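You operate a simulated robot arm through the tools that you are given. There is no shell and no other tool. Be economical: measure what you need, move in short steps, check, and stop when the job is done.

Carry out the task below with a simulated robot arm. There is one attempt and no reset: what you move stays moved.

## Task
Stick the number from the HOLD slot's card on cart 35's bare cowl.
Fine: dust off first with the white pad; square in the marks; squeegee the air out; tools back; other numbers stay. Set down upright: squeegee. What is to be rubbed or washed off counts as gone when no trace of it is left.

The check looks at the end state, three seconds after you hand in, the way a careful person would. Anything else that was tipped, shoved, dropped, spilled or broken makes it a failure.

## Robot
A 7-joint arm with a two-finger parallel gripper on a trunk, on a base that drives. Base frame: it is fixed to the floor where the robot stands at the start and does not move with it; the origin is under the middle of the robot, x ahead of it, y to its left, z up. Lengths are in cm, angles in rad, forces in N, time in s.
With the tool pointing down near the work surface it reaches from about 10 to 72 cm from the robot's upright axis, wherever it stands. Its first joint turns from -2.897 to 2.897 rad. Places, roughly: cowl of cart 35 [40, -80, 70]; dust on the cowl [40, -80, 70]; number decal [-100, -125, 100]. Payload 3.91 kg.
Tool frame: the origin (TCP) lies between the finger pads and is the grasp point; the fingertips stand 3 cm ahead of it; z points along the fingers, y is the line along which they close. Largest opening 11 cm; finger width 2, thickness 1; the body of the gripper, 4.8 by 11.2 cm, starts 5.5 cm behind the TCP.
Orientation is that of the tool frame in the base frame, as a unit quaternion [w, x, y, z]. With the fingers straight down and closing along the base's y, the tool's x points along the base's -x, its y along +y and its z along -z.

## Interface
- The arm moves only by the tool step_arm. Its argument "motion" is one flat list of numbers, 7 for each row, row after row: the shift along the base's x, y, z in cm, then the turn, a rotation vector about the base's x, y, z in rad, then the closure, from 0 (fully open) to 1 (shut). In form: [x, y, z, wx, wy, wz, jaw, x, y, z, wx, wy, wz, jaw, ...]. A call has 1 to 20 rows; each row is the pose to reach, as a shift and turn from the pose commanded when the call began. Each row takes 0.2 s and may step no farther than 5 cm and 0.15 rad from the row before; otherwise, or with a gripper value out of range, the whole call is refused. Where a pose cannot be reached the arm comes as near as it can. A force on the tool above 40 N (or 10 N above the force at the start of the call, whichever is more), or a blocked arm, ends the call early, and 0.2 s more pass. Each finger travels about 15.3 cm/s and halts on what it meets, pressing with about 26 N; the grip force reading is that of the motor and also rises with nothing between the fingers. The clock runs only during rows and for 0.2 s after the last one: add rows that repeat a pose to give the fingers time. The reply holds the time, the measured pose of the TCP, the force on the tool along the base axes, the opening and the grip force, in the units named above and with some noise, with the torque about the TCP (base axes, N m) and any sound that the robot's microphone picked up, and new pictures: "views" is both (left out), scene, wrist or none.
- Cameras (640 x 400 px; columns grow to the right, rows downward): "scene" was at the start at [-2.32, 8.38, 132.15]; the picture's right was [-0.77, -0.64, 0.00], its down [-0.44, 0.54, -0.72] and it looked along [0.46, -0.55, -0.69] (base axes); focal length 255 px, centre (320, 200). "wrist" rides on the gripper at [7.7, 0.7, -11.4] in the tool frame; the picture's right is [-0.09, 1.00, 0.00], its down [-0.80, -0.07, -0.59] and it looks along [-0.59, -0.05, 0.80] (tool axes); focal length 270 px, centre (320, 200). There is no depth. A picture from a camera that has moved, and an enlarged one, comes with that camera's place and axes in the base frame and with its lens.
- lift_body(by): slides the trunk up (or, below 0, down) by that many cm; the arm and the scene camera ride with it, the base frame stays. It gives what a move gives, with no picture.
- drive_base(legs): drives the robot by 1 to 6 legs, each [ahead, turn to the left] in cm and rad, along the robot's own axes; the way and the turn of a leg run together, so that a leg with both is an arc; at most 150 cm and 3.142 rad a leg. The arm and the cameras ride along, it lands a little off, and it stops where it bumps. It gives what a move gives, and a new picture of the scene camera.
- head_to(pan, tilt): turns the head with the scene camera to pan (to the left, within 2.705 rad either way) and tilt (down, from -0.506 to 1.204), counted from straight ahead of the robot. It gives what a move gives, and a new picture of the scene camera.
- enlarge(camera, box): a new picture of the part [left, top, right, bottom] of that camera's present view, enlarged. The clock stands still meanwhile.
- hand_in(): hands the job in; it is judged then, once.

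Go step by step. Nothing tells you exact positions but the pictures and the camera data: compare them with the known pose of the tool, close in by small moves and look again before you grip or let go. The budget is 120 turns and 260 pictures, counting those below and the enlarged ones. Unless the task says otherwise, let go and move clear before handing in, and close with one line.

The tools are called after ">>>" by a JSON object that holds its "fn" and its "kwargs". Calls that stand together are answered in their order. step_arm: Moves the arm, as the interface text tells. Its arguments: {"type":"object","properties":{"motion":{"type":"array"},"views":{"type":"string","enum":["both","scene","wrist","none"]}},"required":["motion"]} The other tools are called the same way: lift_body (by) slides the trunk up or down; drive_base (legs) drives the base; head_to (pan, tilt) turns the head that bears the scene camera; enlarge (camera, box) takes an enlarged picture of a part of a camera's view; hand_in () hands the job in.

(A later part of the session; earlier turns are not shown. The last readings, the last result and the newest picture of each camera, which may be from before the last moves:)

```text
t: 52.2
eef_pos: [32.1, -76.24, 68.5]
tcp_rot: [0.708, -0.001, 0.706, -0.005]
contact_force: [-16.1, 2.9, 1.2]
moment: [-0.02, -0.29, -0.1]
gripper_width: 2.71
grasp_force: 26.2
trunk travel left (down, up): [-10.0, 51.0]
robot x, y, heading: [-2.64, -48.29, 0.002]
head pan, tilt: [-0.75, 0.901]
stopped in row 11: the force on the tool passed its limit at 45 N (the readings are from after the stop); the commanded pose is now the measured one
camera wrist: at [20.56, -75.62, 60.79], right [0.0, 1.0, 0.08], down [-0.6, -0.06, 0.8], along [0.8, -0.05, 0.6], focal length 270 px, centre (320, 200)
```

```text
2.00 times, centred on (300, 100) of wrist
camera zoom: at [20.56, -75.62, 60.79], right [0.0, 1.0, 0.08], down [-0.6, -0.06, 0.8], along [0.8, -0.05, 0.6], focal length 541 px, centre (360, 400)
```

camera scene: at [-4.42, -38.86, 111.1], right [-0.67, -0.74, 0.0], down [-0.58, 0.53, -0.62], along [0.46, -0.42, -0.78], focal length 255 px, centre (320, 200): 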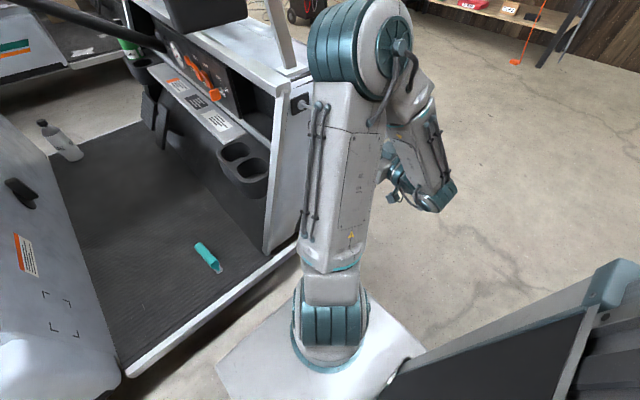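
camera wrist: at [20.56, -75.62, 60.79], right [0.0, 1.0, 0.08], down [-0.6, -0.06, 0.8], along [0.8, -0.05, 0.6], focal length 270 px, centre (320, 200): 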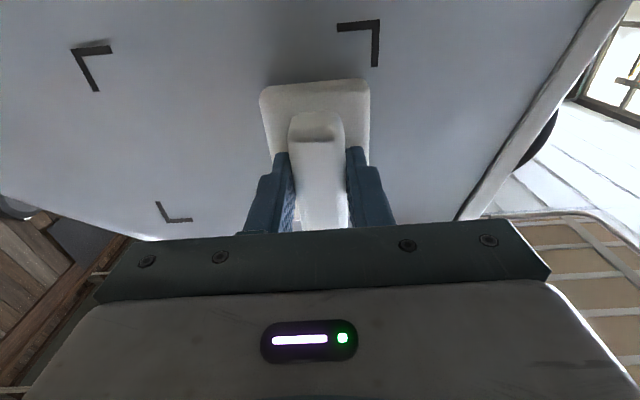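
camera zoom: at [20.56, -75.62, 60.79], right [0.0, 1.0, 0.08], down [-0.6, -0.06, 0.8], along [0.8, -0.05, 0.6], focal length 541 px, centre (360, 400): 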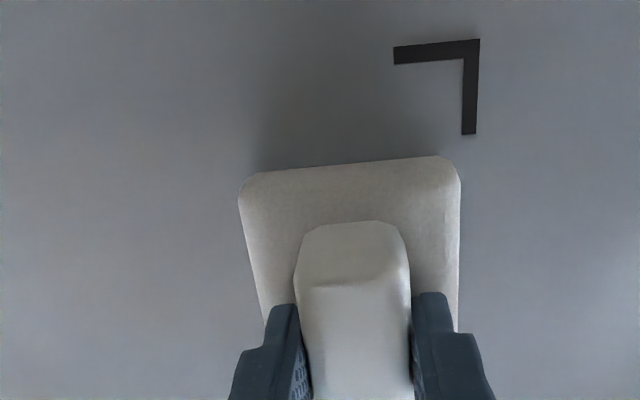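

>>> {"fn": "step_arm", "kwargs": {"motion": [-3, 0, 0, 0, 0, 0, 1, -8, 0, 0, 0, 0, 0, 1, -8, 0, 5, 0, 0, 0, 1], "views": "wrist"}}

>>> {"fn": "enlarge", "kwargs": {"camera": "wrist", "box": [100, 0, 420, 200]}}

```text
t: 53.0
eef_pos: [24.42, -76.4, 73.76]
tcp_rot: [0.708, -0.002, 0.707, -0.003]
contact_force: [-0.4, -0.5, -1.5]
moment: [0.0, -0.03, 0.05]
gripper_width: 2.75
grasp_force: 25.8
out of reach, approached as far as the arm can: row 2
trunk travel left (down, up): [-10.0, 51.0]
robot x, y, heading: [-2.47, -48.46, 0.003]
head pan, tilt: [-0.75, 0.901]
camera wrist: at [13.0, -75.63, 66.08], right [0.0, 1.0, 0.08], down [-0.6, -0.07, 0.8], along [0.8, -0.05, 0.59], focal length 270 px, centre (320, 200)
```

wrist: 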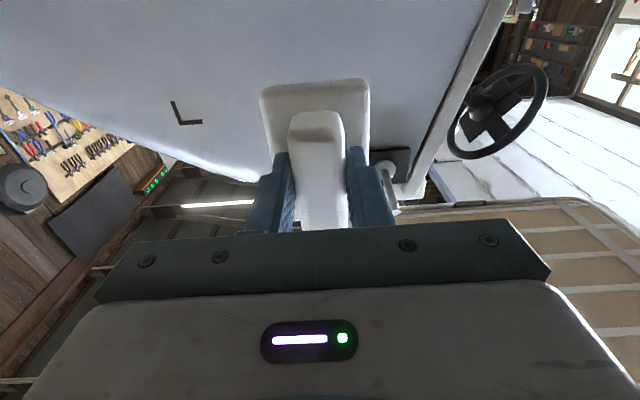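

```text
2.00 times, centred on (260, 100) of wrist
camera zoom: at [13.0, -75.63, 66.08], right [0.0, 1.0, 0.08], down [-0.6, -0.07, 0.8], along [0.8, -0.05, 0.59], focal length 541 px, centre (440, 400)
```

zoom: 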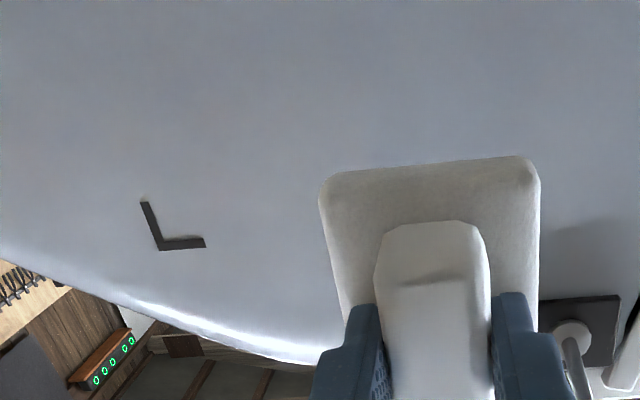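

>>> {"fn": "step_arm", "kwargs": {"motion": [0, -0.5, 0, 0, 0.14, 0, 1, 0, -1, 0.2, 0, 0.28, 0, 1, 0, -1.5, 0.4, 0, 0.42, 0, 1, 0, -2, 0.6, 0, 0.56, 0, 1, 0, -2.5, 0.8, 0, 0.7, 0, 1, 0, -3, 1, 0, 0.84, 0, 1, 0, -3.5, 1.2, 0, 0.98, 0, 1, 0, -4, 1.4, 0, 1.12, 0, 1, 0, -4, 1.4, 0, 1.26, 0, 1, 0, -4, 1.4, 0, 1.4, 0, 1, 0, -4, 1.4, 0, 1.5, 0, 1, 0, -4, 1.4, 0, 1.571, 0, 1], "views": "none"}}

>>> {"fn": "step_arm", "kwargs": {"motion": [0, 0, 4, 0, 0, 0, 1, -4, 0, 8, 0, 0, 0, 1], "views": "wrist"}}

>>> {"fn": "enlarge", "kwargs": {"camera": "wrist", "box": [160, 80, 480, 280]}}

```text
t: 55.6
eef_pos: [24.19, -80.26, 74.73]
tcp_rot: [-0.001, -0.003, 1.0, -0.001]
contact_force: [-0.6, -0.9, -0.6]
moment: [0.03, 0.0, 0.0]
gripper_width: 2.76
grasp_force: 26.0
trunk travel left (down, up): [-10.0, 51.0]
robot x, y, heading: [-2.37, -48.58, 0.001]
head pan, tilt: [-0.75, 0.901]
```

```text
refused: row 2 steps farther than a row can; nothing moved
```

```text
2.00 times, centred on (320, 180) of wrist
camera zoom: at [16.49, -79.68, 86.3], right [0.08, 1.0, 0.0], down [0.8, -0.06, 0.59], along [0.59, -0.05, -0.8], focal length 541 px, centre (320, 240)
```

zoom: 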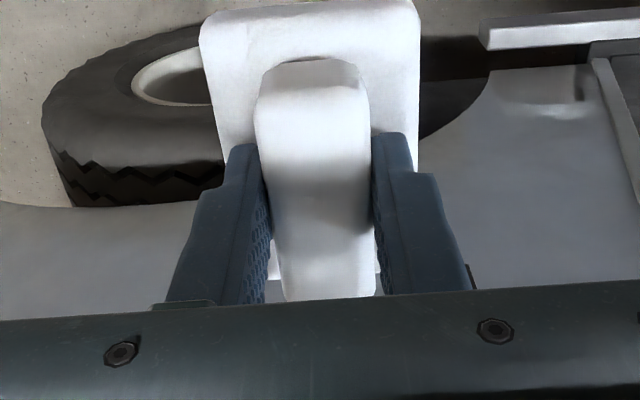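

>>> {"fn": "step_arm", "kwargs": {"motion": [1, 5, 0, 0, 0, 0, 1, 2, 10, 0, 0, 0, 0, 1, 2, 15, 0, 0, 0, 0, 1, 2, 20, 0, 0, 0, 0, 1, 2, 25, 0, 0, 0, 0, 1, 2, 30, 0, 0, 0, 0, 1, 2, 35, 0, 0, 0, 0, 1, 2, 40, 0, 0, 0, 0, 1, 2, 45, 0, 0, 0, 0, 1, 2, 50, 0, 0, 0, 0, 1, 2, 55, 0, 0, 0, 0, 1, 4, 59, 0, 0, 0, 0, 1, 7, 62, 0, 0, 0, 0, 1, 12, 62, 0, 0, 0, 0, 1, 17, 62, 0, 0, 0, 0, 1, 20, 62, -3, 0, 0, 0, 1, 23.4, 62.1, -6, 0, 0, 0, 1, 23.4, 62.1, -11, 0, 0, 0, 1, 23.4, 62.1, -16, 0, 0, 0, 1, 23.4, 62.1, -20, 0, 0, 0, 1], "views": "none"}}

>>> {"fn": "step_arm", "kwargs": {"motion": [0, 0, -4, 0, 0, 0, 1, 0, 0, -8, 0, 0, 0, 1], "views": "both"}}

>>> {"fn": "enlarge", "kwargs": {"camera": "scene", "box": [260, 70, 420, 170]}}

```text
refused: row 1 steps farther than a row can; nothing moved
```

```text
t: 56.2
eef_pos: [24.26, -80.25, 66.86]
tcp_rot: [0.001, -0.004, 1.0, 0.0]
contact_force: [-0.6, -0.3, -0.6]
moment: [0.01, -0.01, 0.0]
gripper_width: 2.73
grasp_force: 26.0
trunk travel left (down, up): [-10.0, 51.0]
robot x, y, heading: [-2.22, -48.42, 0.003]
head pan, tilt: [-0.75, 0.901]
camera scene: at [-4.5, -38.86, 111.11], right [-0.68, -0.73, 0.0], down [-0.57, 0.53, -0.62], along [0.46, -0.42, -0.78], focal length 255 px, centre (320, 200)
camera wrist: at [16.54, -79.49, 78.37], right [0.08, 1.0, 0.0], down [0.8, -0.06, 0.6], along [0.59, -0.05, -0.8], focal length 270 px, centre (320, 200)
```

scene: 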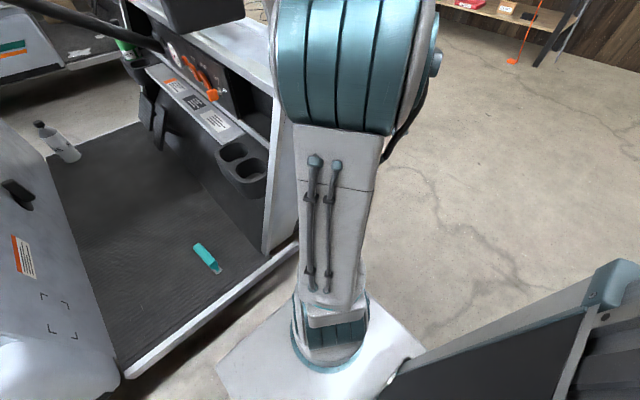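
wrist: 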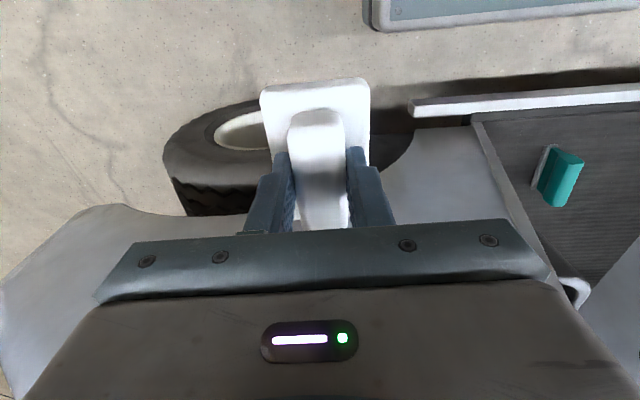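

```text
4.00 times, centred on (340, 120) of scene
camera zoom: at [-4.5, -38.86, 111.11], right [-0.68, -0.73, 0.0], down [-0.57, 0.53, -0.62], along [0.46, -0.42, -0.78], focal length 1020 px, centre (240, 520)
```

zoom: 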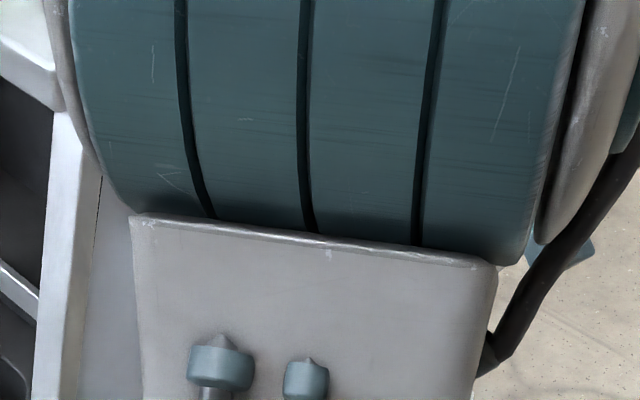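

>>> {"fn": "step_arm", "kwargs": {"motion": [0, 2, 4, 0, 0, 0, 1, 1, 5, 7, 0, 0, 0, 1, 2, 9.5, 8, 0, 0, 0, 1, 2, 14.5, 8, 0, 0, 0, 1, 2, 19.5, 8, 0, 0, 0, 1, 2, 24.5, 8, 0, 0, 0, 1, 2, 29.5, 8, 0, 0, 0, 1, 2, 34.5, 8, 0, 0, 0, 1, 2, 39.5, 8, 0, 0, 0, 1, 2, 44.5, 8, 0, 0, 0, 1, 2, 49.5, 8, 0, 0, 0, 1, 2, 54.5, 8, 0, 0, 0, 1, 4, 59, 8, 0, 0, 0, 1, 7, 62, 8, 0, 0, 0, 1, 11.5, 62, 7, 0, 0, 0, 1, 16, 62, 5, 0, 0, 0, 1, 20, 62, 2, 0, 0, 0, 1, 23.3, 62.1, -1, 0, 0, 0, 1, 23.3, 62.1, -6, 0, 0, 0, 1, 23.3, 62.1, -11, 0, 0, 0, 1], "views": "none"}}

```text
t: 60.4
eef_pos: [47.23, -17.9, 55.49]
tcp_rot: [0.001, -0.005, 1.0, -0.001]
contact_force: [-0.4, 0.0, -0.6]
moment: [0.04, -0.02, 0.01]
gripper_width: 2.72
grasp_force: 25.1
trunk travel left (down, up): [-10.0, 51.0]
robot x, y, heading: [-2.4, -48.64, 0.003]
head pan, tilt: [-0.75, 0.901]
```

>>> {"fn": "step_arm", "kwargs": {"motion": [0.2, 0, -5, 0, 0, 0, 1, 0.2, -0.1, -10, 0, 0, 0, 1, 0.2, -0.1, -15, 0, 0, 0, 1, 0.2, -0.1, -18, 0, 0, 0, 1, 0.2, -0.1, -19.2, 0, 0, 0, 1, 0.2, -0.1, -19.7, 0, 0, 0, 1, 0.2, -0.1, -20.0, 0, 0, 0, 1, 0.2, -0.1, -20.3, 0, 0, 0, 1], "views": "both"}}

>>> {"fn": "enlarge", "kwargs": {"camera": "scene", "box": [260, 70, 420, 170]}}

```text
t: 62.2
eef_pos: [47.7, -18.25, 35.49]
tcp_rot: [0.001, -0.004, 1.0, -0.001]
contact_force: [0.1, 0.4, -0.9]
moment: [0.0, -0.02, 0.02]
gripper_width: 2.74
grasp_force: 26.0
trunk travel left (down, up): [-10.0, 51.0]
robot x, y, heading: [-2.28, -48.38, 0.006]
head pan, tilt: [-0.75, 0.901]
camera scene: at [-4.47, -38.85, 111.1], right [-0.68, -0.73, 0.0], down [-0.57, 0.53, -0.62], along [0.46, -0.42, -0.78], focal length 255 px, centre (320, 200)
camera wrist: at [39.97, -17.57, 47.0], right [0.08, 1.0, 0.0], down [0.8, -0.06, 0.6], along [0.59, -0.05, -0.8], focal length 270 px, centre (320, 200)
```

scene: 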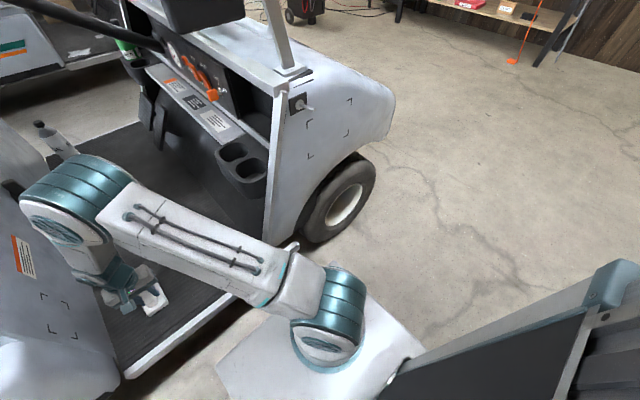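
wrist: 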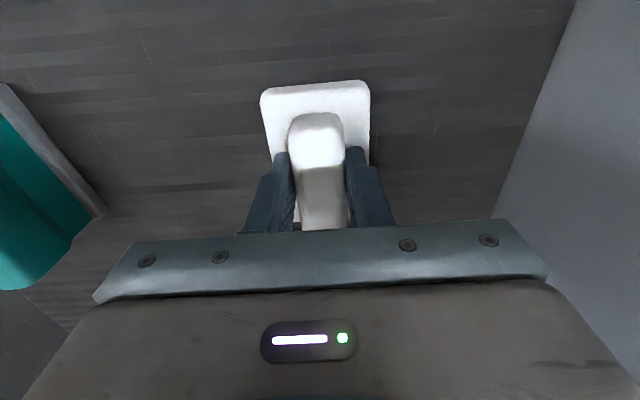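

```text
4.00 times, centred on (340, 120) of scene
camera zoom: at [-4.47, -38.85, 111.1], right [-0.68, -0.73, 0.0], down [-0.57, 0.53, -0.62], along [0.46, -0.42, -0.78], focal length 1020 px, centre (240, 520)
```

zoom: 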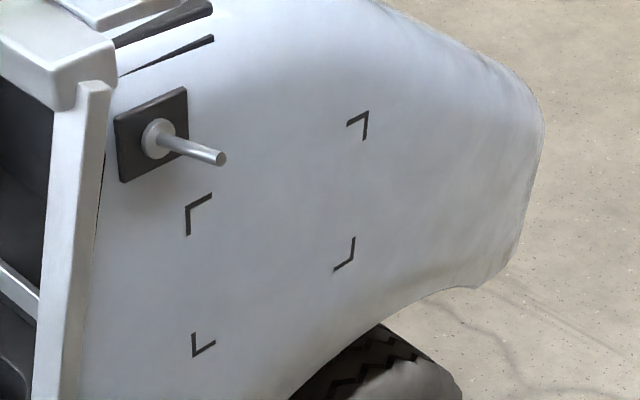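

The panel is fully clean. Lower the pad to contact and release.

>>> {"fn": "step_arm", "kwargs": {"motion": [0, 0, -0.2, 0, 0, 0, 1, 0, 0, -0.4, 0, 0, 0, 1], "views": "none"}}

>>> {"fn": "step_arm", "kwargs": {"motion": [0, 0, -0.15, 0, 0, 0, 1], "views": "none"}}

```text
t: 62.8
eef_pos: [47.79, -18.39, 35.16]
tcp_rot: [0.0, -0.005, 1.0, -0.001]
contact_force: [-0.7, 0.7, -0.9]
moment: [0.01, -0.02, -0.01]
gripper_width: 2.75
grasp_force: 26.2
trunk travel left (down, up): [-10.0, 51.0]
robot x, y, heading: [-2.82, -48.69, 0.005]
head pan, tilt: [-0.75, 0.901]
```

```text
t: 63.2
eef_pos: [47.7, -18.34, 35.05]
tcp_rot: [0.001, -0.004, 1.0, 0.0]
contact_force: [-1.1, -1.6, 3.4]
moment: [0.02, -0.17, -0.09]
gripper_width: 2.74
grasp_force: 26.4
trunk travel left (down, up): [-10.0, 51.0]
robot x, y, heading: [-2.35, -49.01, 0.0]
head pan, tilt: [-0.75, 0.901]
```

>>> {"fn": "step_arm", "kwargs": {"motion": [0, 0, 0, 0, 0, 0, 0.6, 0, 0, 0, 0, 0, 0, 0.4, 0, 0, 0, 0, 0, 0, 0.4, 0, 0, 2, 0, 0, 0, 0.4, 0, 0, 6, 0, 0, 0, 0.3, 0, -3, 10, 0, 0, 0, 0, 0, -7, 13, 0, 0, 0, 0, 0, -11, 15, 0, 0, 0, 0, 0, -15, 15, 0, 0, 0, 0, 0, -19, 15, 0, 0, 0, 0], "views": "both"}}

>>> {"fn": "enlarge", "kwargs": {"camera": "wrist", "box": [220, 0, 480, 160]}}

>>> {"fn": "enlarge", "kwargs": {"camera": "scene", "box": [120, 200, 280, 300]}}

```text
t: 65.4
eef_pos: [47.94, -37.5, 50.03]
tcp_rot: [0.001, -0.004, 1.0, 0.0]
contact_force: [0.2, 0.4, -0.4]
moment: [-0.02, 0.04, -0.01]
gripper_width: 11.0
grasp_force: 0.0
trunk travel left (down, up): [-10.0, 51.0]
robot x, y, heading: [-2.23, -48.43, 0.004]
head pan, tilt: [-0.75, 0.901]
camera scene: at [-4.47, -38.83, 111.1], right [-0.68, -0.73, 0.0], down [-0.57, 0.53, -0.62], along [0.46, -0.42, -0.78], focal length 255 px, centre (320, 200)
camera wrist: at [40.19, -36.88, 61.53], right [0.08, 1.0, 0.0], down [0.8, -0.06, 0.6], along [0.59, -0.05, -0.8], focal length 270 px, centre (320, 200)
```

scene: 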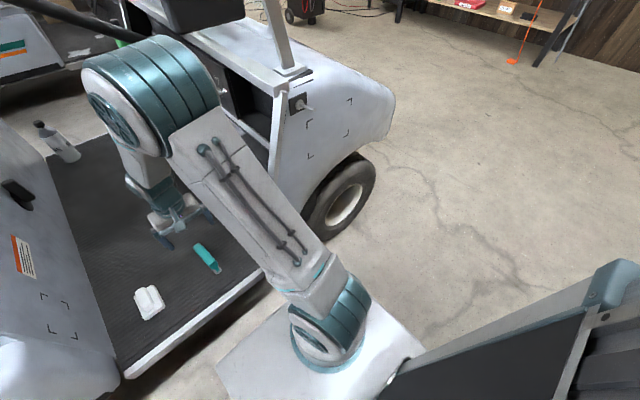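
wrist: 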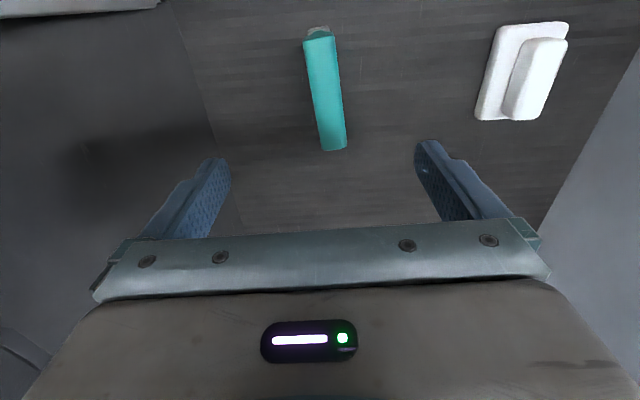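

```text
2.46 times, centred on (350, 80) of wrist
camera zoom: at [40.19, -36.88, 61.53], right [0.08, 1.0, 0.0], down [0.8, -0.06, 0.6], along [0.59, -0.05, -0.8], focal length 665 px, centre (246, 495)
```

zoom: 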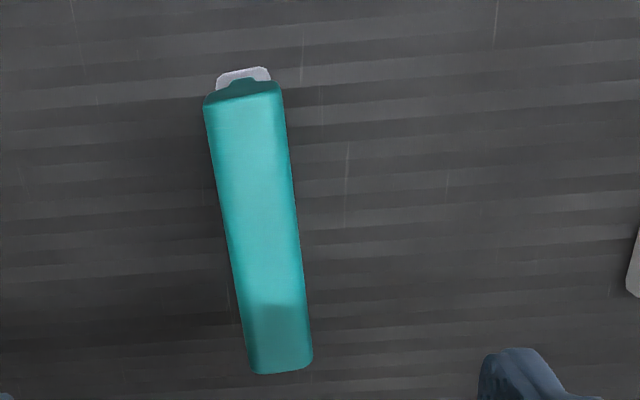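

```text
4.00 times, centred on (200, 250) of scene
camera zoom: at [-4.47, -38.83, 111.1], right [-0.68, -0.73, 0.0], down [-0.57, 0.53, -0.62], along [0.46, -0.42, -0.78], focal length 1020 px, centre (800, 0)
```

zoom: 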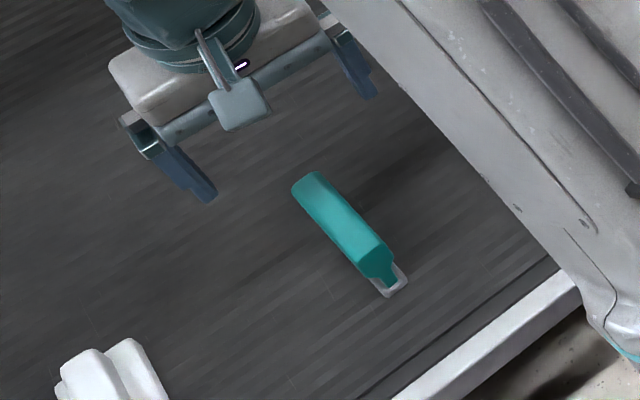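

Both tools understood: the squeegee stands on its blade and can be gripped like the pad. Now tuck the arm, raise the trunk and drive to the bench for the decal.

>>> {"fn": "step_arm", "kwargs": {"motion": [0, 0, 5, 0, 0, 0, 0, -4, 0, 8, 0, 0, 0, 0, -8, 0, 11, 0, 0, 0, 0, -12, 0, 14, 0, 0, 0, 0, -16, 0, 17, 0, 0, 0, 0, -20, 0, 20, 0, 0, 0, 0, -21, -4, 22, 0, 0, 0, 0, -21, -9, 22, 0, 0, 0, 0, -21, -14, 22, 0, 0, 0, 0, -21, -19, 22, 0, 0, 0, 0], "views": "none"}}

>>> {"fn": "lift_body", "kwargs": {"by": 45}}

>>> {"fn": "drive_base", "kwargs": {"legs": [[-20, 0], [0, -1.571], [68, 0]]}}

>>> {"fn": "head_to", "kwargs": {"pan": -1.3, "tilt": 0.7}}

```text
t: 67.6
eef_pos: [26.67, -56.35, 71.65]
tcp_rot: [0.001, -0.005, 1.0, -0.001]
contact_force: [0.0, 0.5, -0.5]
moment: [-0.01, 0.03, -0.05]
gripper_width: 11.02
grasp_force: 0.1
trunk travel left (down, up): [-10.0, 51.0]
robot x, y, heading: [-2.17, -48.43, -0.003]
head pan, tilt: [-0.75, 0.901]
```

```text
refused: 45 is not a number from -40 to 40
```

```text
t: 76.1
eef_pos: [-24.25, -143.54, 71.5]
tcp_rot: [0.0, 0.687, 0.727, -0.001]
contact_force: [-0.3, 0.3, 0.4]
moment: [0.0, 0.01, -0.02]
gripper_width: 10.99
grasp_force: 0.1
trunk travel left (down, up): [-10.0, 51.0]
robot x, y, heading: [-18.24, -113.93, -1.513]
head pan, tilt: [-0.75, 0.901]
camera scene: at [-8.23, -111.39, 111.1], right [-0.77, 0.64, 0.0], down [0.5, 0.6, -0.62], along [-0.4, -0.48, -0.78], focal length 255 px, centre (320, 200)
```

scene: 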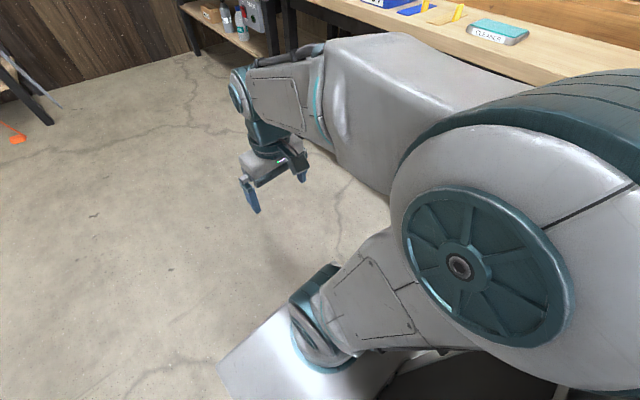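

```text
t: 77.0
eef_pos: [-24.23, -143.5, 71.45]
tcp_rot: [0.0, 0.686, 0.727, -0.002]
contact_force: [-1.2, 0.7, -0.5]
moment: [0.03, 0.0, -0.01]
gripper_width: 10.97
grasp_force: 0.1
trunk travel left (down, up): [-10.0, 51.0]
robot x, y, heading: [-17.89, -114.18, -1.513]
head pan, tilt: [-1.3, 0.7]
camera scene: at [-11.43, -108.31, 112.72], right [-0.32, 0.95, 0.0], down [0.61, 0.2, -0.76], along [-0.73, -0.24, -0.64], focal length 255 px, centre (320, 200)
```

scene: 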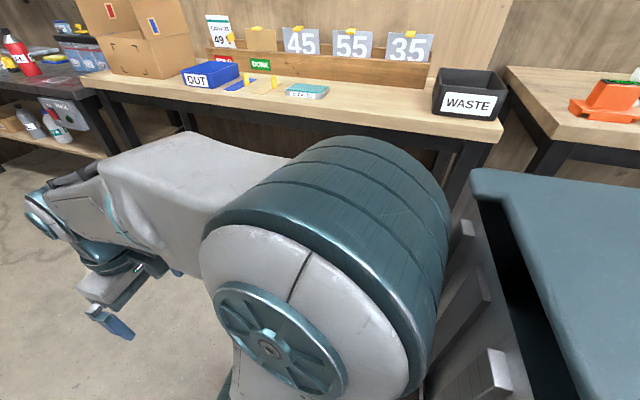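

>>> {"fn": "enlarge", "kwargs": {"camera": "scene", "box": [190, 0, 450, 110]}}

>>> {"fn": "lift_body", "kwargs": {"by": 40}}

>>> {"fn": "head_to", "kwargs": {"pan": -1.35, "tilt": 0.8}}

>>> {"fn": "enlarge", "kwargs": {"camera": "scene", "box": [170, 0, 430, 160]}}

```text
2.46 times, centred on (320, 55) of scene
camera zoom: at [-11.43, -108.31, 112.72], right [-0.32, 0.95, 0.0], down [0.61, 0.2, -0.76], along [-0.73, -0.24, -0.64], focal length 627 px, centre (320, 557)
```

zoom: 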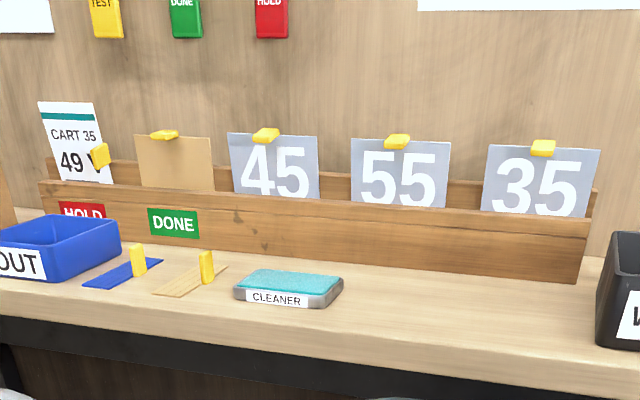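

```text
t: 80.9
eef_pos: [-24.23, -143.53, 111.53]
tcp_rot: [0.0, 0.687, 0.727, -0.002]
contact_force: [-0.9, 0.7, 0.2]
moment: [0.03, 0.02, 0.0]
gripper_width: 11.01
grasp_force: 0.1
trunk travel left (down, up): [-50.0, 11.0]
robot x, y, heading: [-17.91, -114.0, -1.52]
head pan, tilt: [-1.3, 0.7]
```

```text
t: 81.5
eef_pos: [-24.28, -143.51, 111.58]
tcp_rot: [0.0, 0.687, 0.727, 0.0]
contact_force: [0.1, 0.0, -0.3]
moment: [0.0, 0.0, 0.0]
gripper_width: 10.96
grasp_force: 0.0
trunk travel left (down, up): [-50.0, 11.0]
robot x, y, heading: [-18.31, -113.88, -1.516]
head pan, tilt: [-1.349, 0.799]
camera scene: at [-11.14, -107.79, 151.9], right [-0.27, 0.96, 0.0], down [0.69, 0.19, -0.7], along [-0.67, -0.19, -0.72], focal length 255 px, centre (320, 200)
```

scene: 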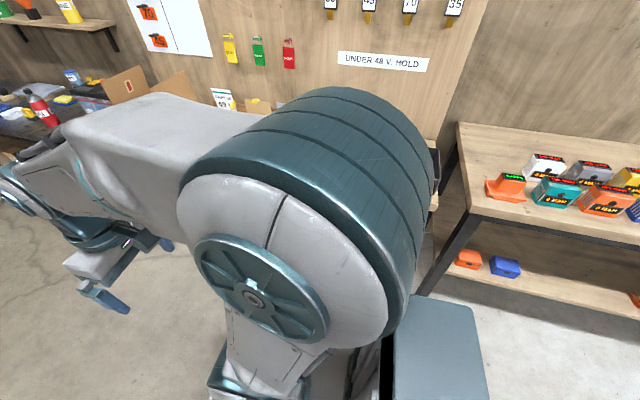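

```text
2.46 times, centred on (300, 80) of scene
camera zoom: at [-11.14, -107.79, 151.9], right [-0.27, 0.96, 0.0], down [0.69, 0.19, -0.7], along [-0.67, -0.19, -0.72], focal length 627 px, centre (369, 495)
```

zoom: 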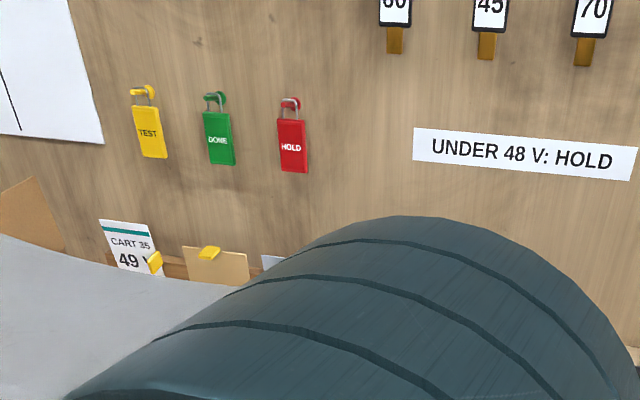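

The rack shows decals 45, 55, 35 and the HOLD slot holds a card "CART 35 / 49 V", whose lower part may be hidden. I'll face the bench and look closely before choosing.

>>> {"fn": "drive_base", "kwargs": {"legs": [[12, 0], [0, -1.6], [16, 0]]}}

>>> {"fn": "head_to", "kwargs": {"pan": 0.3, "tilt": 0.5}}

>>> {"fn": "enlarge", "kwargs": {"camera": "wrist", "box": [0, 0, 640, 400]}}

```text
t: 87.7
eef_pos: [-63.44, -120.58, 111.48]
tcp_rot: [-0.001, 1.0, 0.026, -0.001]
contact_force: [-0.2, 0.2, 0.6]
moment: [-0.01, -0.02, -0.02]
gripper_width: 11.02
grasp_force: 0.1
trunk travel left (down, up): [-50.0, 11.0]
robot x, y, heading: [-33.99, -126.93, -3.097]
head pan, tilt: [-1.349, 0.799]
camera scene: at [-27.64, -133.75, 151.9], right [0.96, 0.27, 0.0], down [0.19, -0.69, -0.7], along [-0.18, 0.67, -0.72], focal length 255 px, centre (320, 200)
```

scene: 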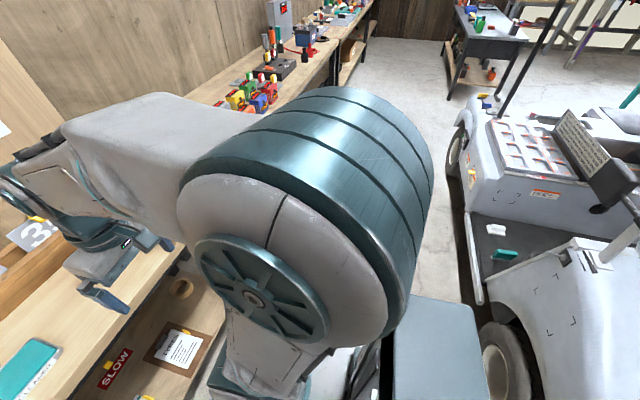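

```text
t: 89.4
eef_pos: [-63.38, -120.46, 111.53]
tcp_rot: [-0.001, 1.0, 0.026, -0.001]
contact_force: [0.9, 0.2, -0.2]
moment: [0.03, 0.01, 0.01]
gripper_width: 11.01
grasp_force: 0.1
trunk travel left (down, up): [-50.0, 11.0]
robot x, y, heading: [-33.91, -127.25, -3.092]
head pan, tilt: [0.3, 0.499]
camera scene: at [-33.98, -144.61, 154.49], right [-0.34, 0.94, 0.0], down [0.45, 0.16, -0.88], along [-0.83, -0.3, -0.48], focal length 255 px, centre (320, 200)
```

scene: 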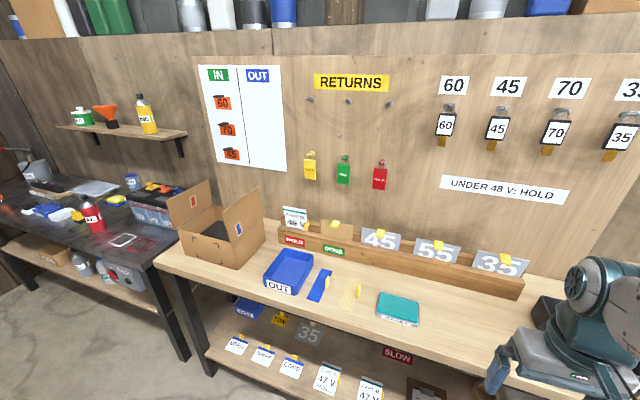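

```text
1.00 times, centred on (320, 200) of wrist (not enlarged: the box is as wide or as high as the picture)
camera zoom: at [-55.65, -120.8, 123.07], right [-0.04, -1.0, 0.0], down [-0.8, 0.03, 0.6], along [-0.6, 0.02, -0.8], focal length 270 px, centre (320, 200)
```

zoom: 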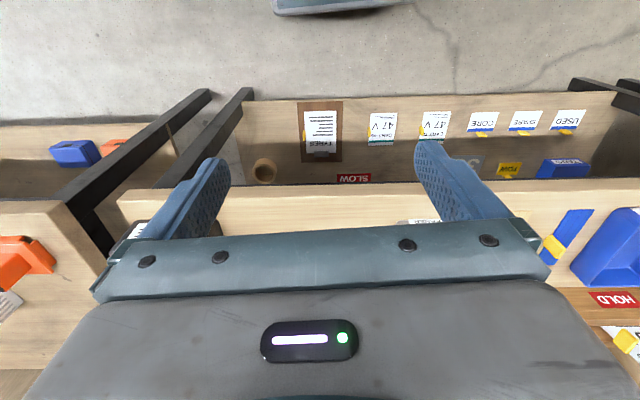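

>>> {"fn": "enlarge", "kwargs": {"camera": "scene", "box": [260, 195, 400, 283]}}

>>> {"fn": "enlarge", "kwargs": {"camera": "scene", "box": [390, 220, 550, 320]}}

>>> {"fn": "enlarge", "kwargs": {"camera": "scene", "box": [220, 300, 380, 400]}}

```text
4.55 times, centred on (330, 239) of scene
camera zoom: at [-33.98, -144.61, 154.49], right [-0.34, 0.94, 0.0], down [0.45, 0.16, -0.88], along [-0.83, -0.3, -0.48], focal length 1158 px, centre (274, 23)
```

zoom: 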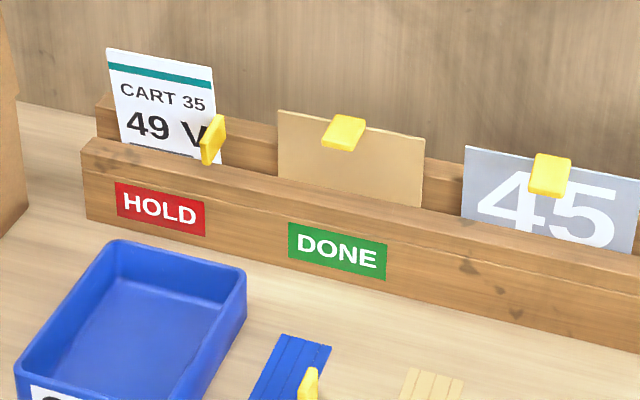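

```text
4.00 times, centred on (470, 270) of scene
camera zoom: at [-33.98, -144.61, 154.49], right [-0.34, 0.94, 0.0], down [0.45, 0.16, -0.88], along [-0.83, -0.3, -0.48], focal length 1020 px, centre (-280, -80)
```

zoom: 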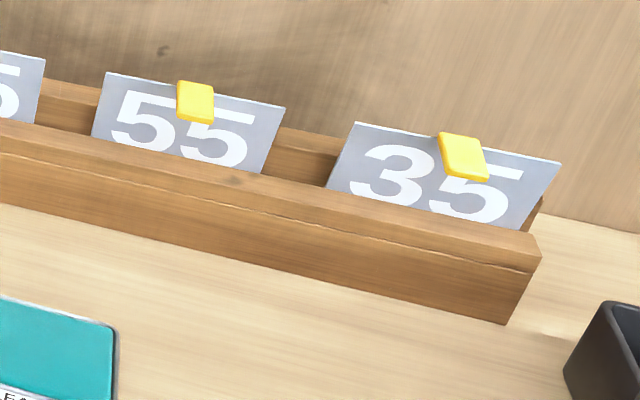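

```text
4.00 times, centred on (300, 350) of scene
camera zoom: at [-33.98, -144.61, 154.49], right [-0.34, 0.94, 0.0], down [0.45, 0.16, -0.88], along [-0.83, -0.3, -0.48], focal length 1020 px, centre (400, -400)
```

zoom: 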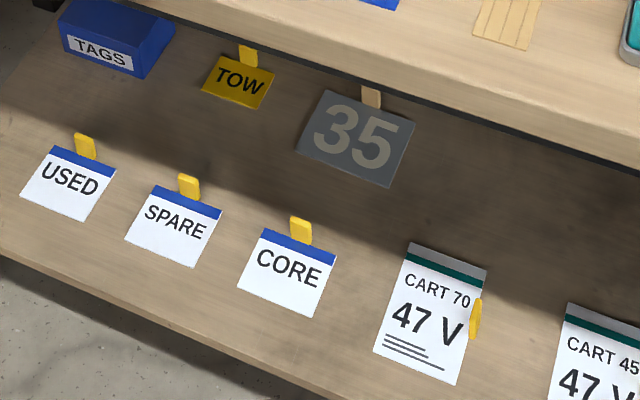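

The HOLD card is CART 35, so the number is 35; the fresh 35 decal is at the right of the rack (the grey 35 below is a used one). Its tab sticks out toward me near the top edge, so I'll approach horizontally like I did with the pad.

>>> {"fn": "step_arm", "kwargs": {"motion": [-4, 2, 0, 0, 0, 0, 0, -8, 4, 0, 0, 0, 0, 0, -12, 6, 0, 0, 0, 0, 0, -16, 8, 0, 0, 0, 0, 0, -19, 9.5, 0, 0, 0, 0, 0, -19, 9.5, 0, 0, 0.15, 0, 0, -19, 9.5, 0, 0, 0.3, 0, 0, -19, 9.5, 0, 0, 0.45, 0, 0, -19, 9.5, 0, 0, 0.6, 0, 0, -19, 9.5, 0, 0, 0.75, 0, 0, -19, 9.5, 0, 0, 0.9, 0, 0, -19, 9.5, 0, 0, 1.05, 0, 0, -19, 9.5, 0, 0, 1.2, 0, 0, -19, 9.5, 0, 0, 1.35, 0, 0, -19, 9.5, 0, 0, 1.48, 0, 0, -19, 9.5, 0, 0, 1.571, 0, 0], "views": "both"}}

```text
t: 92.8
eef_pos: [-82.68, -110.88, 111.67]
tcp_rot: [0.019, -0.706, -0.018, 0.708]
contact_force: [-0.6, 0.1, -0.1]
moment: [0.02, 0.0, -0.05]
gripper_width: 10.98
grasp_force: 0.1
out of reach, approached as far as the arm can: row 16
trunk travel left (down, up): [-50.0, 11.0]
robot x, y, heading: [-33.73, -126.89, -3.094]
head pan, tilt: [0.3, 0.499]
camera scene: at [-34.02, -144.6, 154.49], right [-0.34, 0.94, 0.0], down [0.45, 0.16, -0.88], along [-0.83, -0.3, -0.48], focal length 255 px, centre (320, 200)
camera wrist: at [-71.29, -111.02, 103.9], right [0.0, -1.0, 0.04], down [0.6, 0.03, 0.8], along [-0.8, 0.02, 0.6], focal length 270 px, centre (320, 200)
```

scene: 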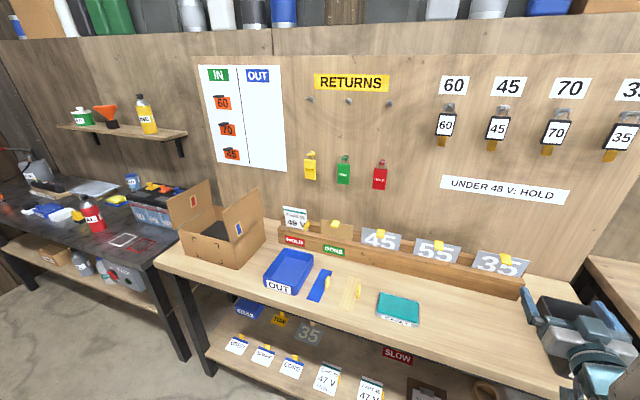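
wrist: 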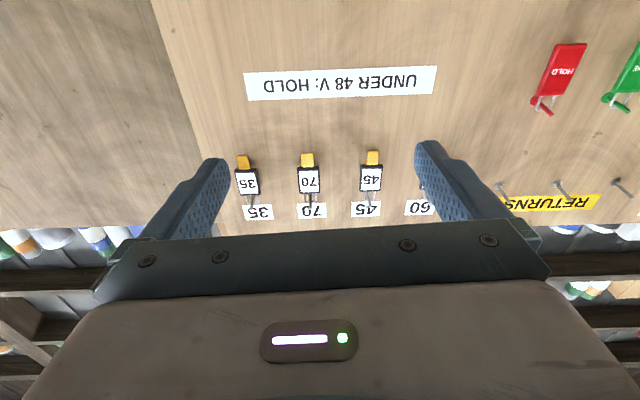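

>>> {"fn": "step_arm", "kwargs": {"motion": [0, 0, -4, 0, 0, 0, 0, 0, 0, -7, 0, 0, 0, 0], "views": "both"}}

>>> {"fn": "head_to", "kwargs": {"pan": 0.0, "tilt": 0.6}}

>>> {"fn": "enlarge", "kwargs": {"camera": "scene", "box": [300, 120, 540, 270]}}

```text
t: 93.4
eef_pos: [-83.27, -110.35, 104.58]
tcp_rot: [0.018, -0.706, -0.019, 0.708]
contact_force: [0.5, 0.7, 1.4]
moment: [-0.03, -0.02, -0.02]
gripper_width: 11.02
grasp_force: 0.0
out of reach, approached as far as the arm can: row 1, 2
trunk travel left (down, up): [-50.0, 11.0]
robot x, y, heading: [-33.62, -126.74, -3.096]
head pan, tilt: [0.3, 0.499]
camera scene: at [-34.06, -144.57, 154.5], right [-0.34, 0.94, 0.0], down [0.45, 0.16, -0.88], along [-0.83, -0.3, -0.48], focal length 255 px, centre (320, 200)
camera wrist: at [-71.85, -110.63, 96.91], right [0.0, -1.0, 0.04], down [0.6, 0.03, 0.8], along [-0.8, 0.02, 0.6], focal length 270 px, centre (320, 200)
```

scene: 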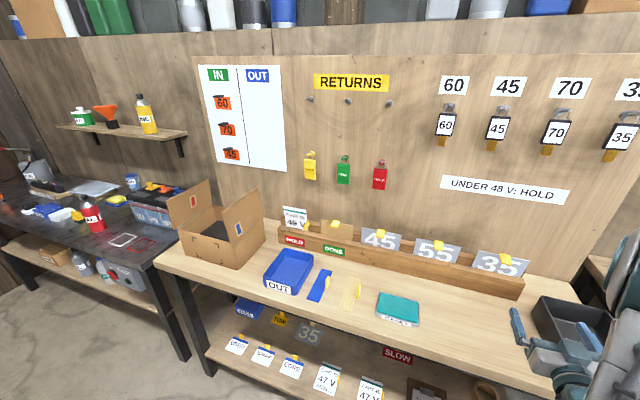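
wrist: 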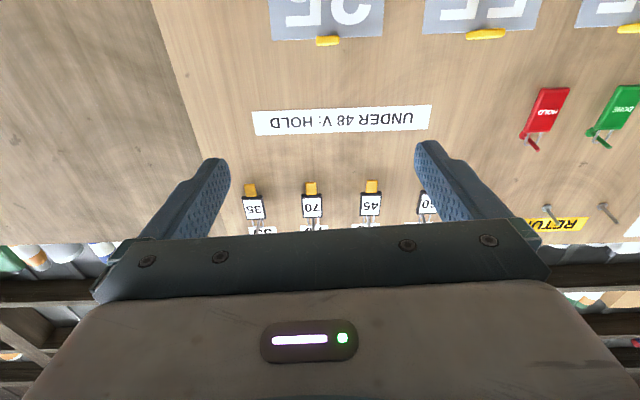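

```text
t: 94.2
eef_pos: [-83.2, -110.6, 104.59]
tcp_rot: [0.019, -0.706, -0.019, 0.708]
contact_force: [-0.3, -0.4, 0.3]
moment: [-0.01, -0.01, 0.0]
gripper_width: 10.99
grasp_force: 0.0
trunk travel left (down, up): [-50.0, 11.0]
robot x, y, heading: [-33.96, -126.66, -3.101]
head pan, tilt: [0.0, 0.6]
camera scene: at [-34.26, -141.94, 153.58], right [-0.05, 1.0, 0.0], down [0.56, 0.03, -0.83], along [-0.82, -0.04, -0.56], focal length 255 px, centre (320, 200)
```

scene: 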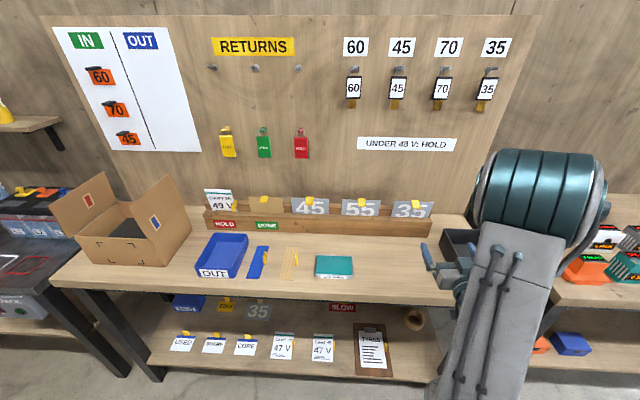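

```text
2.67 times, centred on (420, 195) of scene
camera zoom: at [-34.26, -141.94, 153.58], right [-0.05, 1.0, 0.0], down [0.56, 0.03, -0.83], along [-0.82, -0.04, -0.56], focal length 680 px, centre (53, 213)
```

zoom: 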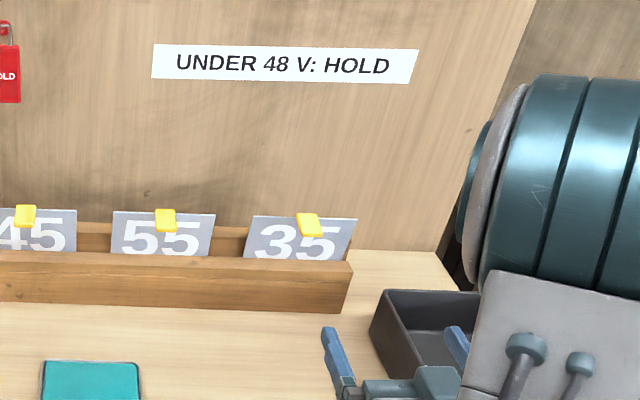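

>>> {"fn": "step_arm", "kwargs": {"motion": [-4, -0.3, -1, 0, 0, 0, 0, -8, -0.6, -2, 0, 0, 0, 0, -12, -0.8, -3, 0, 0, 0, 0, -15, -0.8, -3.4, 0, 0, 0, 0], "views": "both"}}

>>> {"fn": "enlarge", "kwargs": {"camera": "wrist", "box": [200, 0, 440, 150]}}

>>> {"fn": "enlarge", "kwargs": {"camera": "scene", "box": [340, 170, 500, 270]}}

```text
t: 95.2
eef_pos: [-98.32, -111.21, 100.83]
tcp_rot: [0.019, -0.707, -0.018, 0.707]
contact_force: [0.1, 0.8, -0.3]
moment: [-0.01, -0.04, -0.02]
gripper_width: 10.98
grasp_force: 0.0
trunk travel left (down, up): [-50.0, 11.0]
robot x, y, heading: [-33.92, -126.81, -3.094]
head pan, tilt: [0.0, 0.6]
camera scene: at [-34.31, -141.95, 153.58], right [-0.05, 1.0, 0.0], down [0.56, 0.03, -0.82], along [-0.82, -0.04, -0.57], focal length 255 px, centre (320, 200)
camera wrist: at [-86.89, -111.42, 93.23], right [0.0, -1.0, 0.04], down [0.6, 0.03, 0.8], along [-0.8, 0.02, 0.59], focal length 270 px, centre (320, 200)
```

scene: 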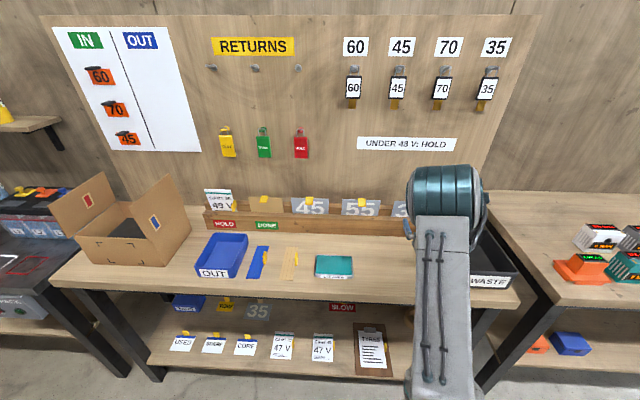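
wrist: 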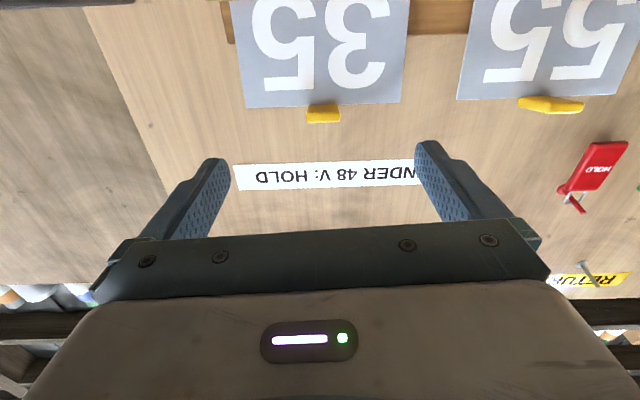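

```text
2.67 times, centred on (320, 75) of wrist
camera zoom: at [-86.89, -111.42, 93.23], right [0.0, -1.0, 0.04], down [0.6, 0.03, 0.8], along [-0.8, 0.02, 0.59], focal length 721 px, centre (320, 533)
```

zoom: 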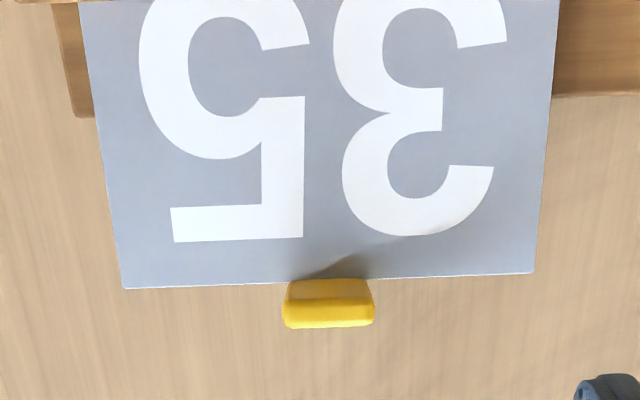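

```text
4.00 times, centred on (420, 220) of scene
camera zoom: at [-34.31, -141.95, 153.58], right [-0.05, 1.0, 0.0], down [0.56, 0.03, -0.82], along [-0.82, -0.04, -0.57], focal length 1020 px, centre (-80, 120)
```

zoom: 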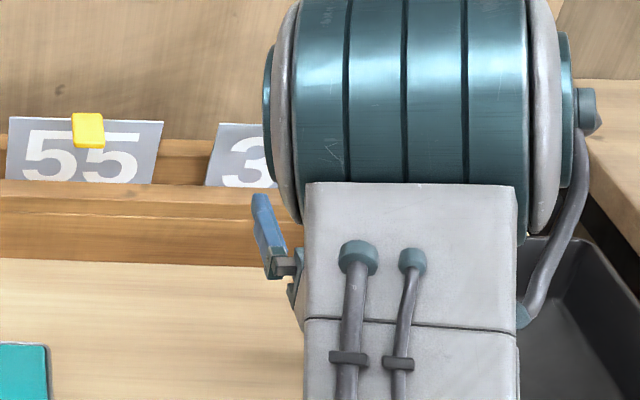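

The decal's 35 tab is located at about (-110.7,-111.4,101.3), sticking out ~2.2 cm. I'll level the roll and advance so the fingers straddle it.

>>> {"fn": "step_arm", "kwargs": {"motion": [-3, -0.2, 0.4, -0.05, 0, 0, 0, -6, -0.2, 0.4, -0.05, 0, 0, 0, -8, -0.2, 0.4, -0.05, 0, 0, 0.3], "views": "wrist"}}

>>> {"fn": "enlarge", "kwargs": {"camera": "wrist", "box": [200, 50, 440, 200]}}

```text
t: 96.0
eef_pos: [-106.46, -111.38, 101.34]
tcp_rot: [0.002, -0.706, 0.0, 0.709]
contact_force: [0.6, 0.5, 0.7]
moment: [-0.03, -0.04, -0.03]
gripper_width: 7.7
grasp_force: 0.1
trunk travel left (down, up): [-50.0, 11.0]
robot x, y, heading: [-33.35, -126.74, -3.094]
head pan, tilt: [0.0, 0.6]
camera wrist: at [-95.04, -111.98, 93.75], right [0.0, -1.0, 0.09], down [0.6, 0.07, 0.8], along [-0.8, 0.05, 0.59], focal length 270 px, centre (320, 200)
```

wrist: 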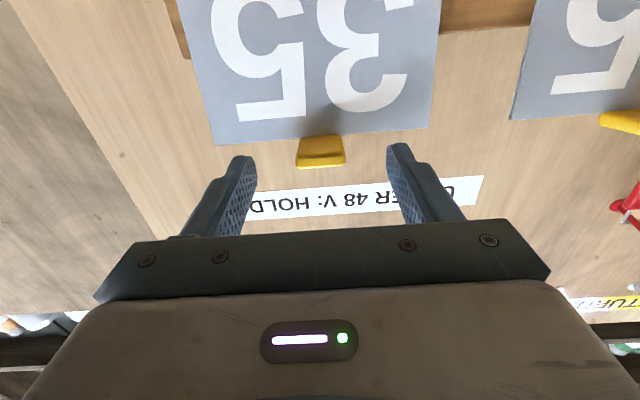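

```text
2.67 times, centred on (320, 125) of wrist
camera zoom: at [-95.04, -111.98, 93.75], right [0.0, -1.0, 0.09], down [0.6, 0.07, 0.8], along [-0.8, 0.05, 0.59], focal length 721 px, centre (320, 400)
```

zoom: 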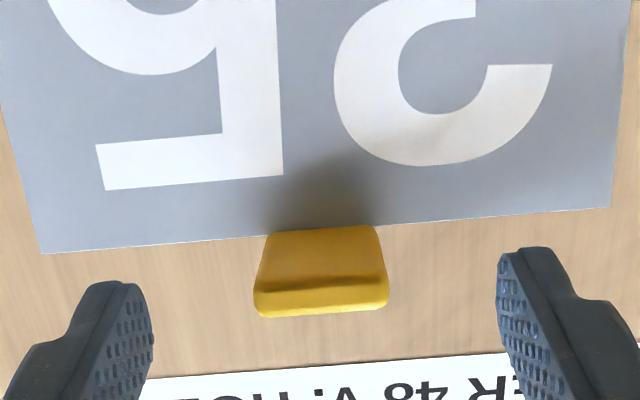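

>>> {"fn": "step_arm", "kwargs": {"motion": [-1, 0, 0, 0, 0, 0, 0.4, -1.9, 0, 0, 0, 0, 0, 0.5], "views": "wrist"}}

>>> {"fn": "enlarge", "kwargs": {"camera": "wrist", "box": [200, 50, 440, 200]}}

```text
t: 96.6
eef_pos: [-108.38, -111.32, 101.46]
tcp_rot: [0.001, -0.707, 0.0, 0.708]
contact_force: [0.2, 0.0, 0.1]
moment: [0.01, 0.0, 0.01]
gripper_width: 5.5
grasp_force: 0.1
trunk travel left (down, up): [-50.0, 11.0]
robot x, y, heading: [-34.02, -127.07, -3.094]
head pan, tilt: [0.0, 0.6]
camera wrist: at [-96.98, -111.97, 93.8], right [0.0, -1.0, 0.09], down [0.6, 0.07, 0.8], along [-0.8, 0.05, 0.59], focal length 270 px, centre (320, 200)
```

wrist: 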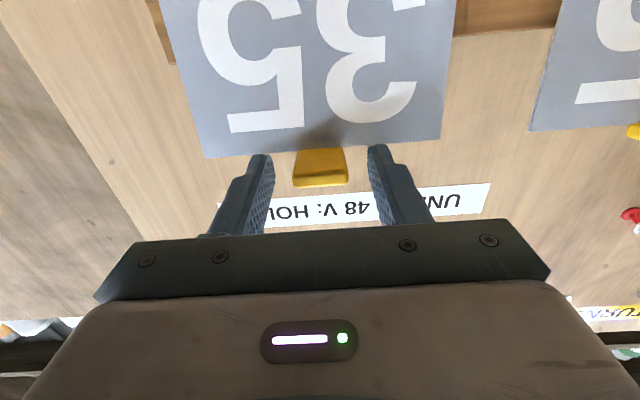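

```text
2.67 times, centred on (320, 125) of wrist
camera zoom: at [-96.98, -111.97, 93.8], right [0.0, -1.0, 0.09], down [0.6, 0.07, 0.8], along [-0.8, 0.05, 0.59], focal length 721 px, centre (320, 400)
```

zoom: 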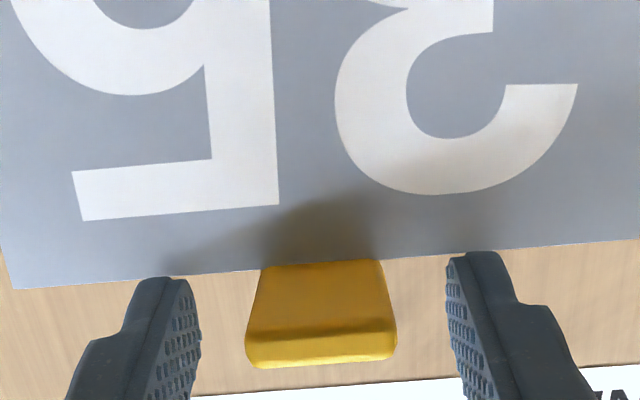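

>>> {"fn": "step_arm", "kwargs": {"motion": [-0.2, 0, 0, 0, 0, 0, 0.7, -0.2, 0, 0, 0, 0, 0, 0.9, -0.2, 0, 0, 0, 0, 0, 1, -0.2, 0, 0, 0, 0, 0, 1], "views": "wrist"}}

```text
t: 97.6
eef_pos: [-108.46, -111.34, 101.51]
tcp_rot: [0.001, -0.706, -0.001, 0.708]
contact_force: [-0.5, -0.1, -0.4]
moment: [-0.06, 0.02, -0.2]
gripper_width: 2.71
grasp_force: 26.0
trunk travel left (down, up): [-50.0, 11.0]
robot x, y, heading: [-33.75, -126.68, -3.088]
head pan, tilt: [0.0, 0.6]
camera wrist: at [-97.1, -111.98, 93.83], right [0.0, -1.0, 0.09], down [0.6, 0.07, 0.8], along [-0.8, 0.05, 0.59], focal length 270 px, centre (320, 200)
```

wrist: 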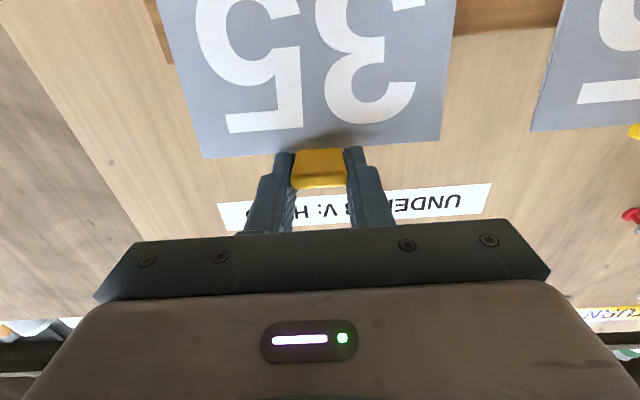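

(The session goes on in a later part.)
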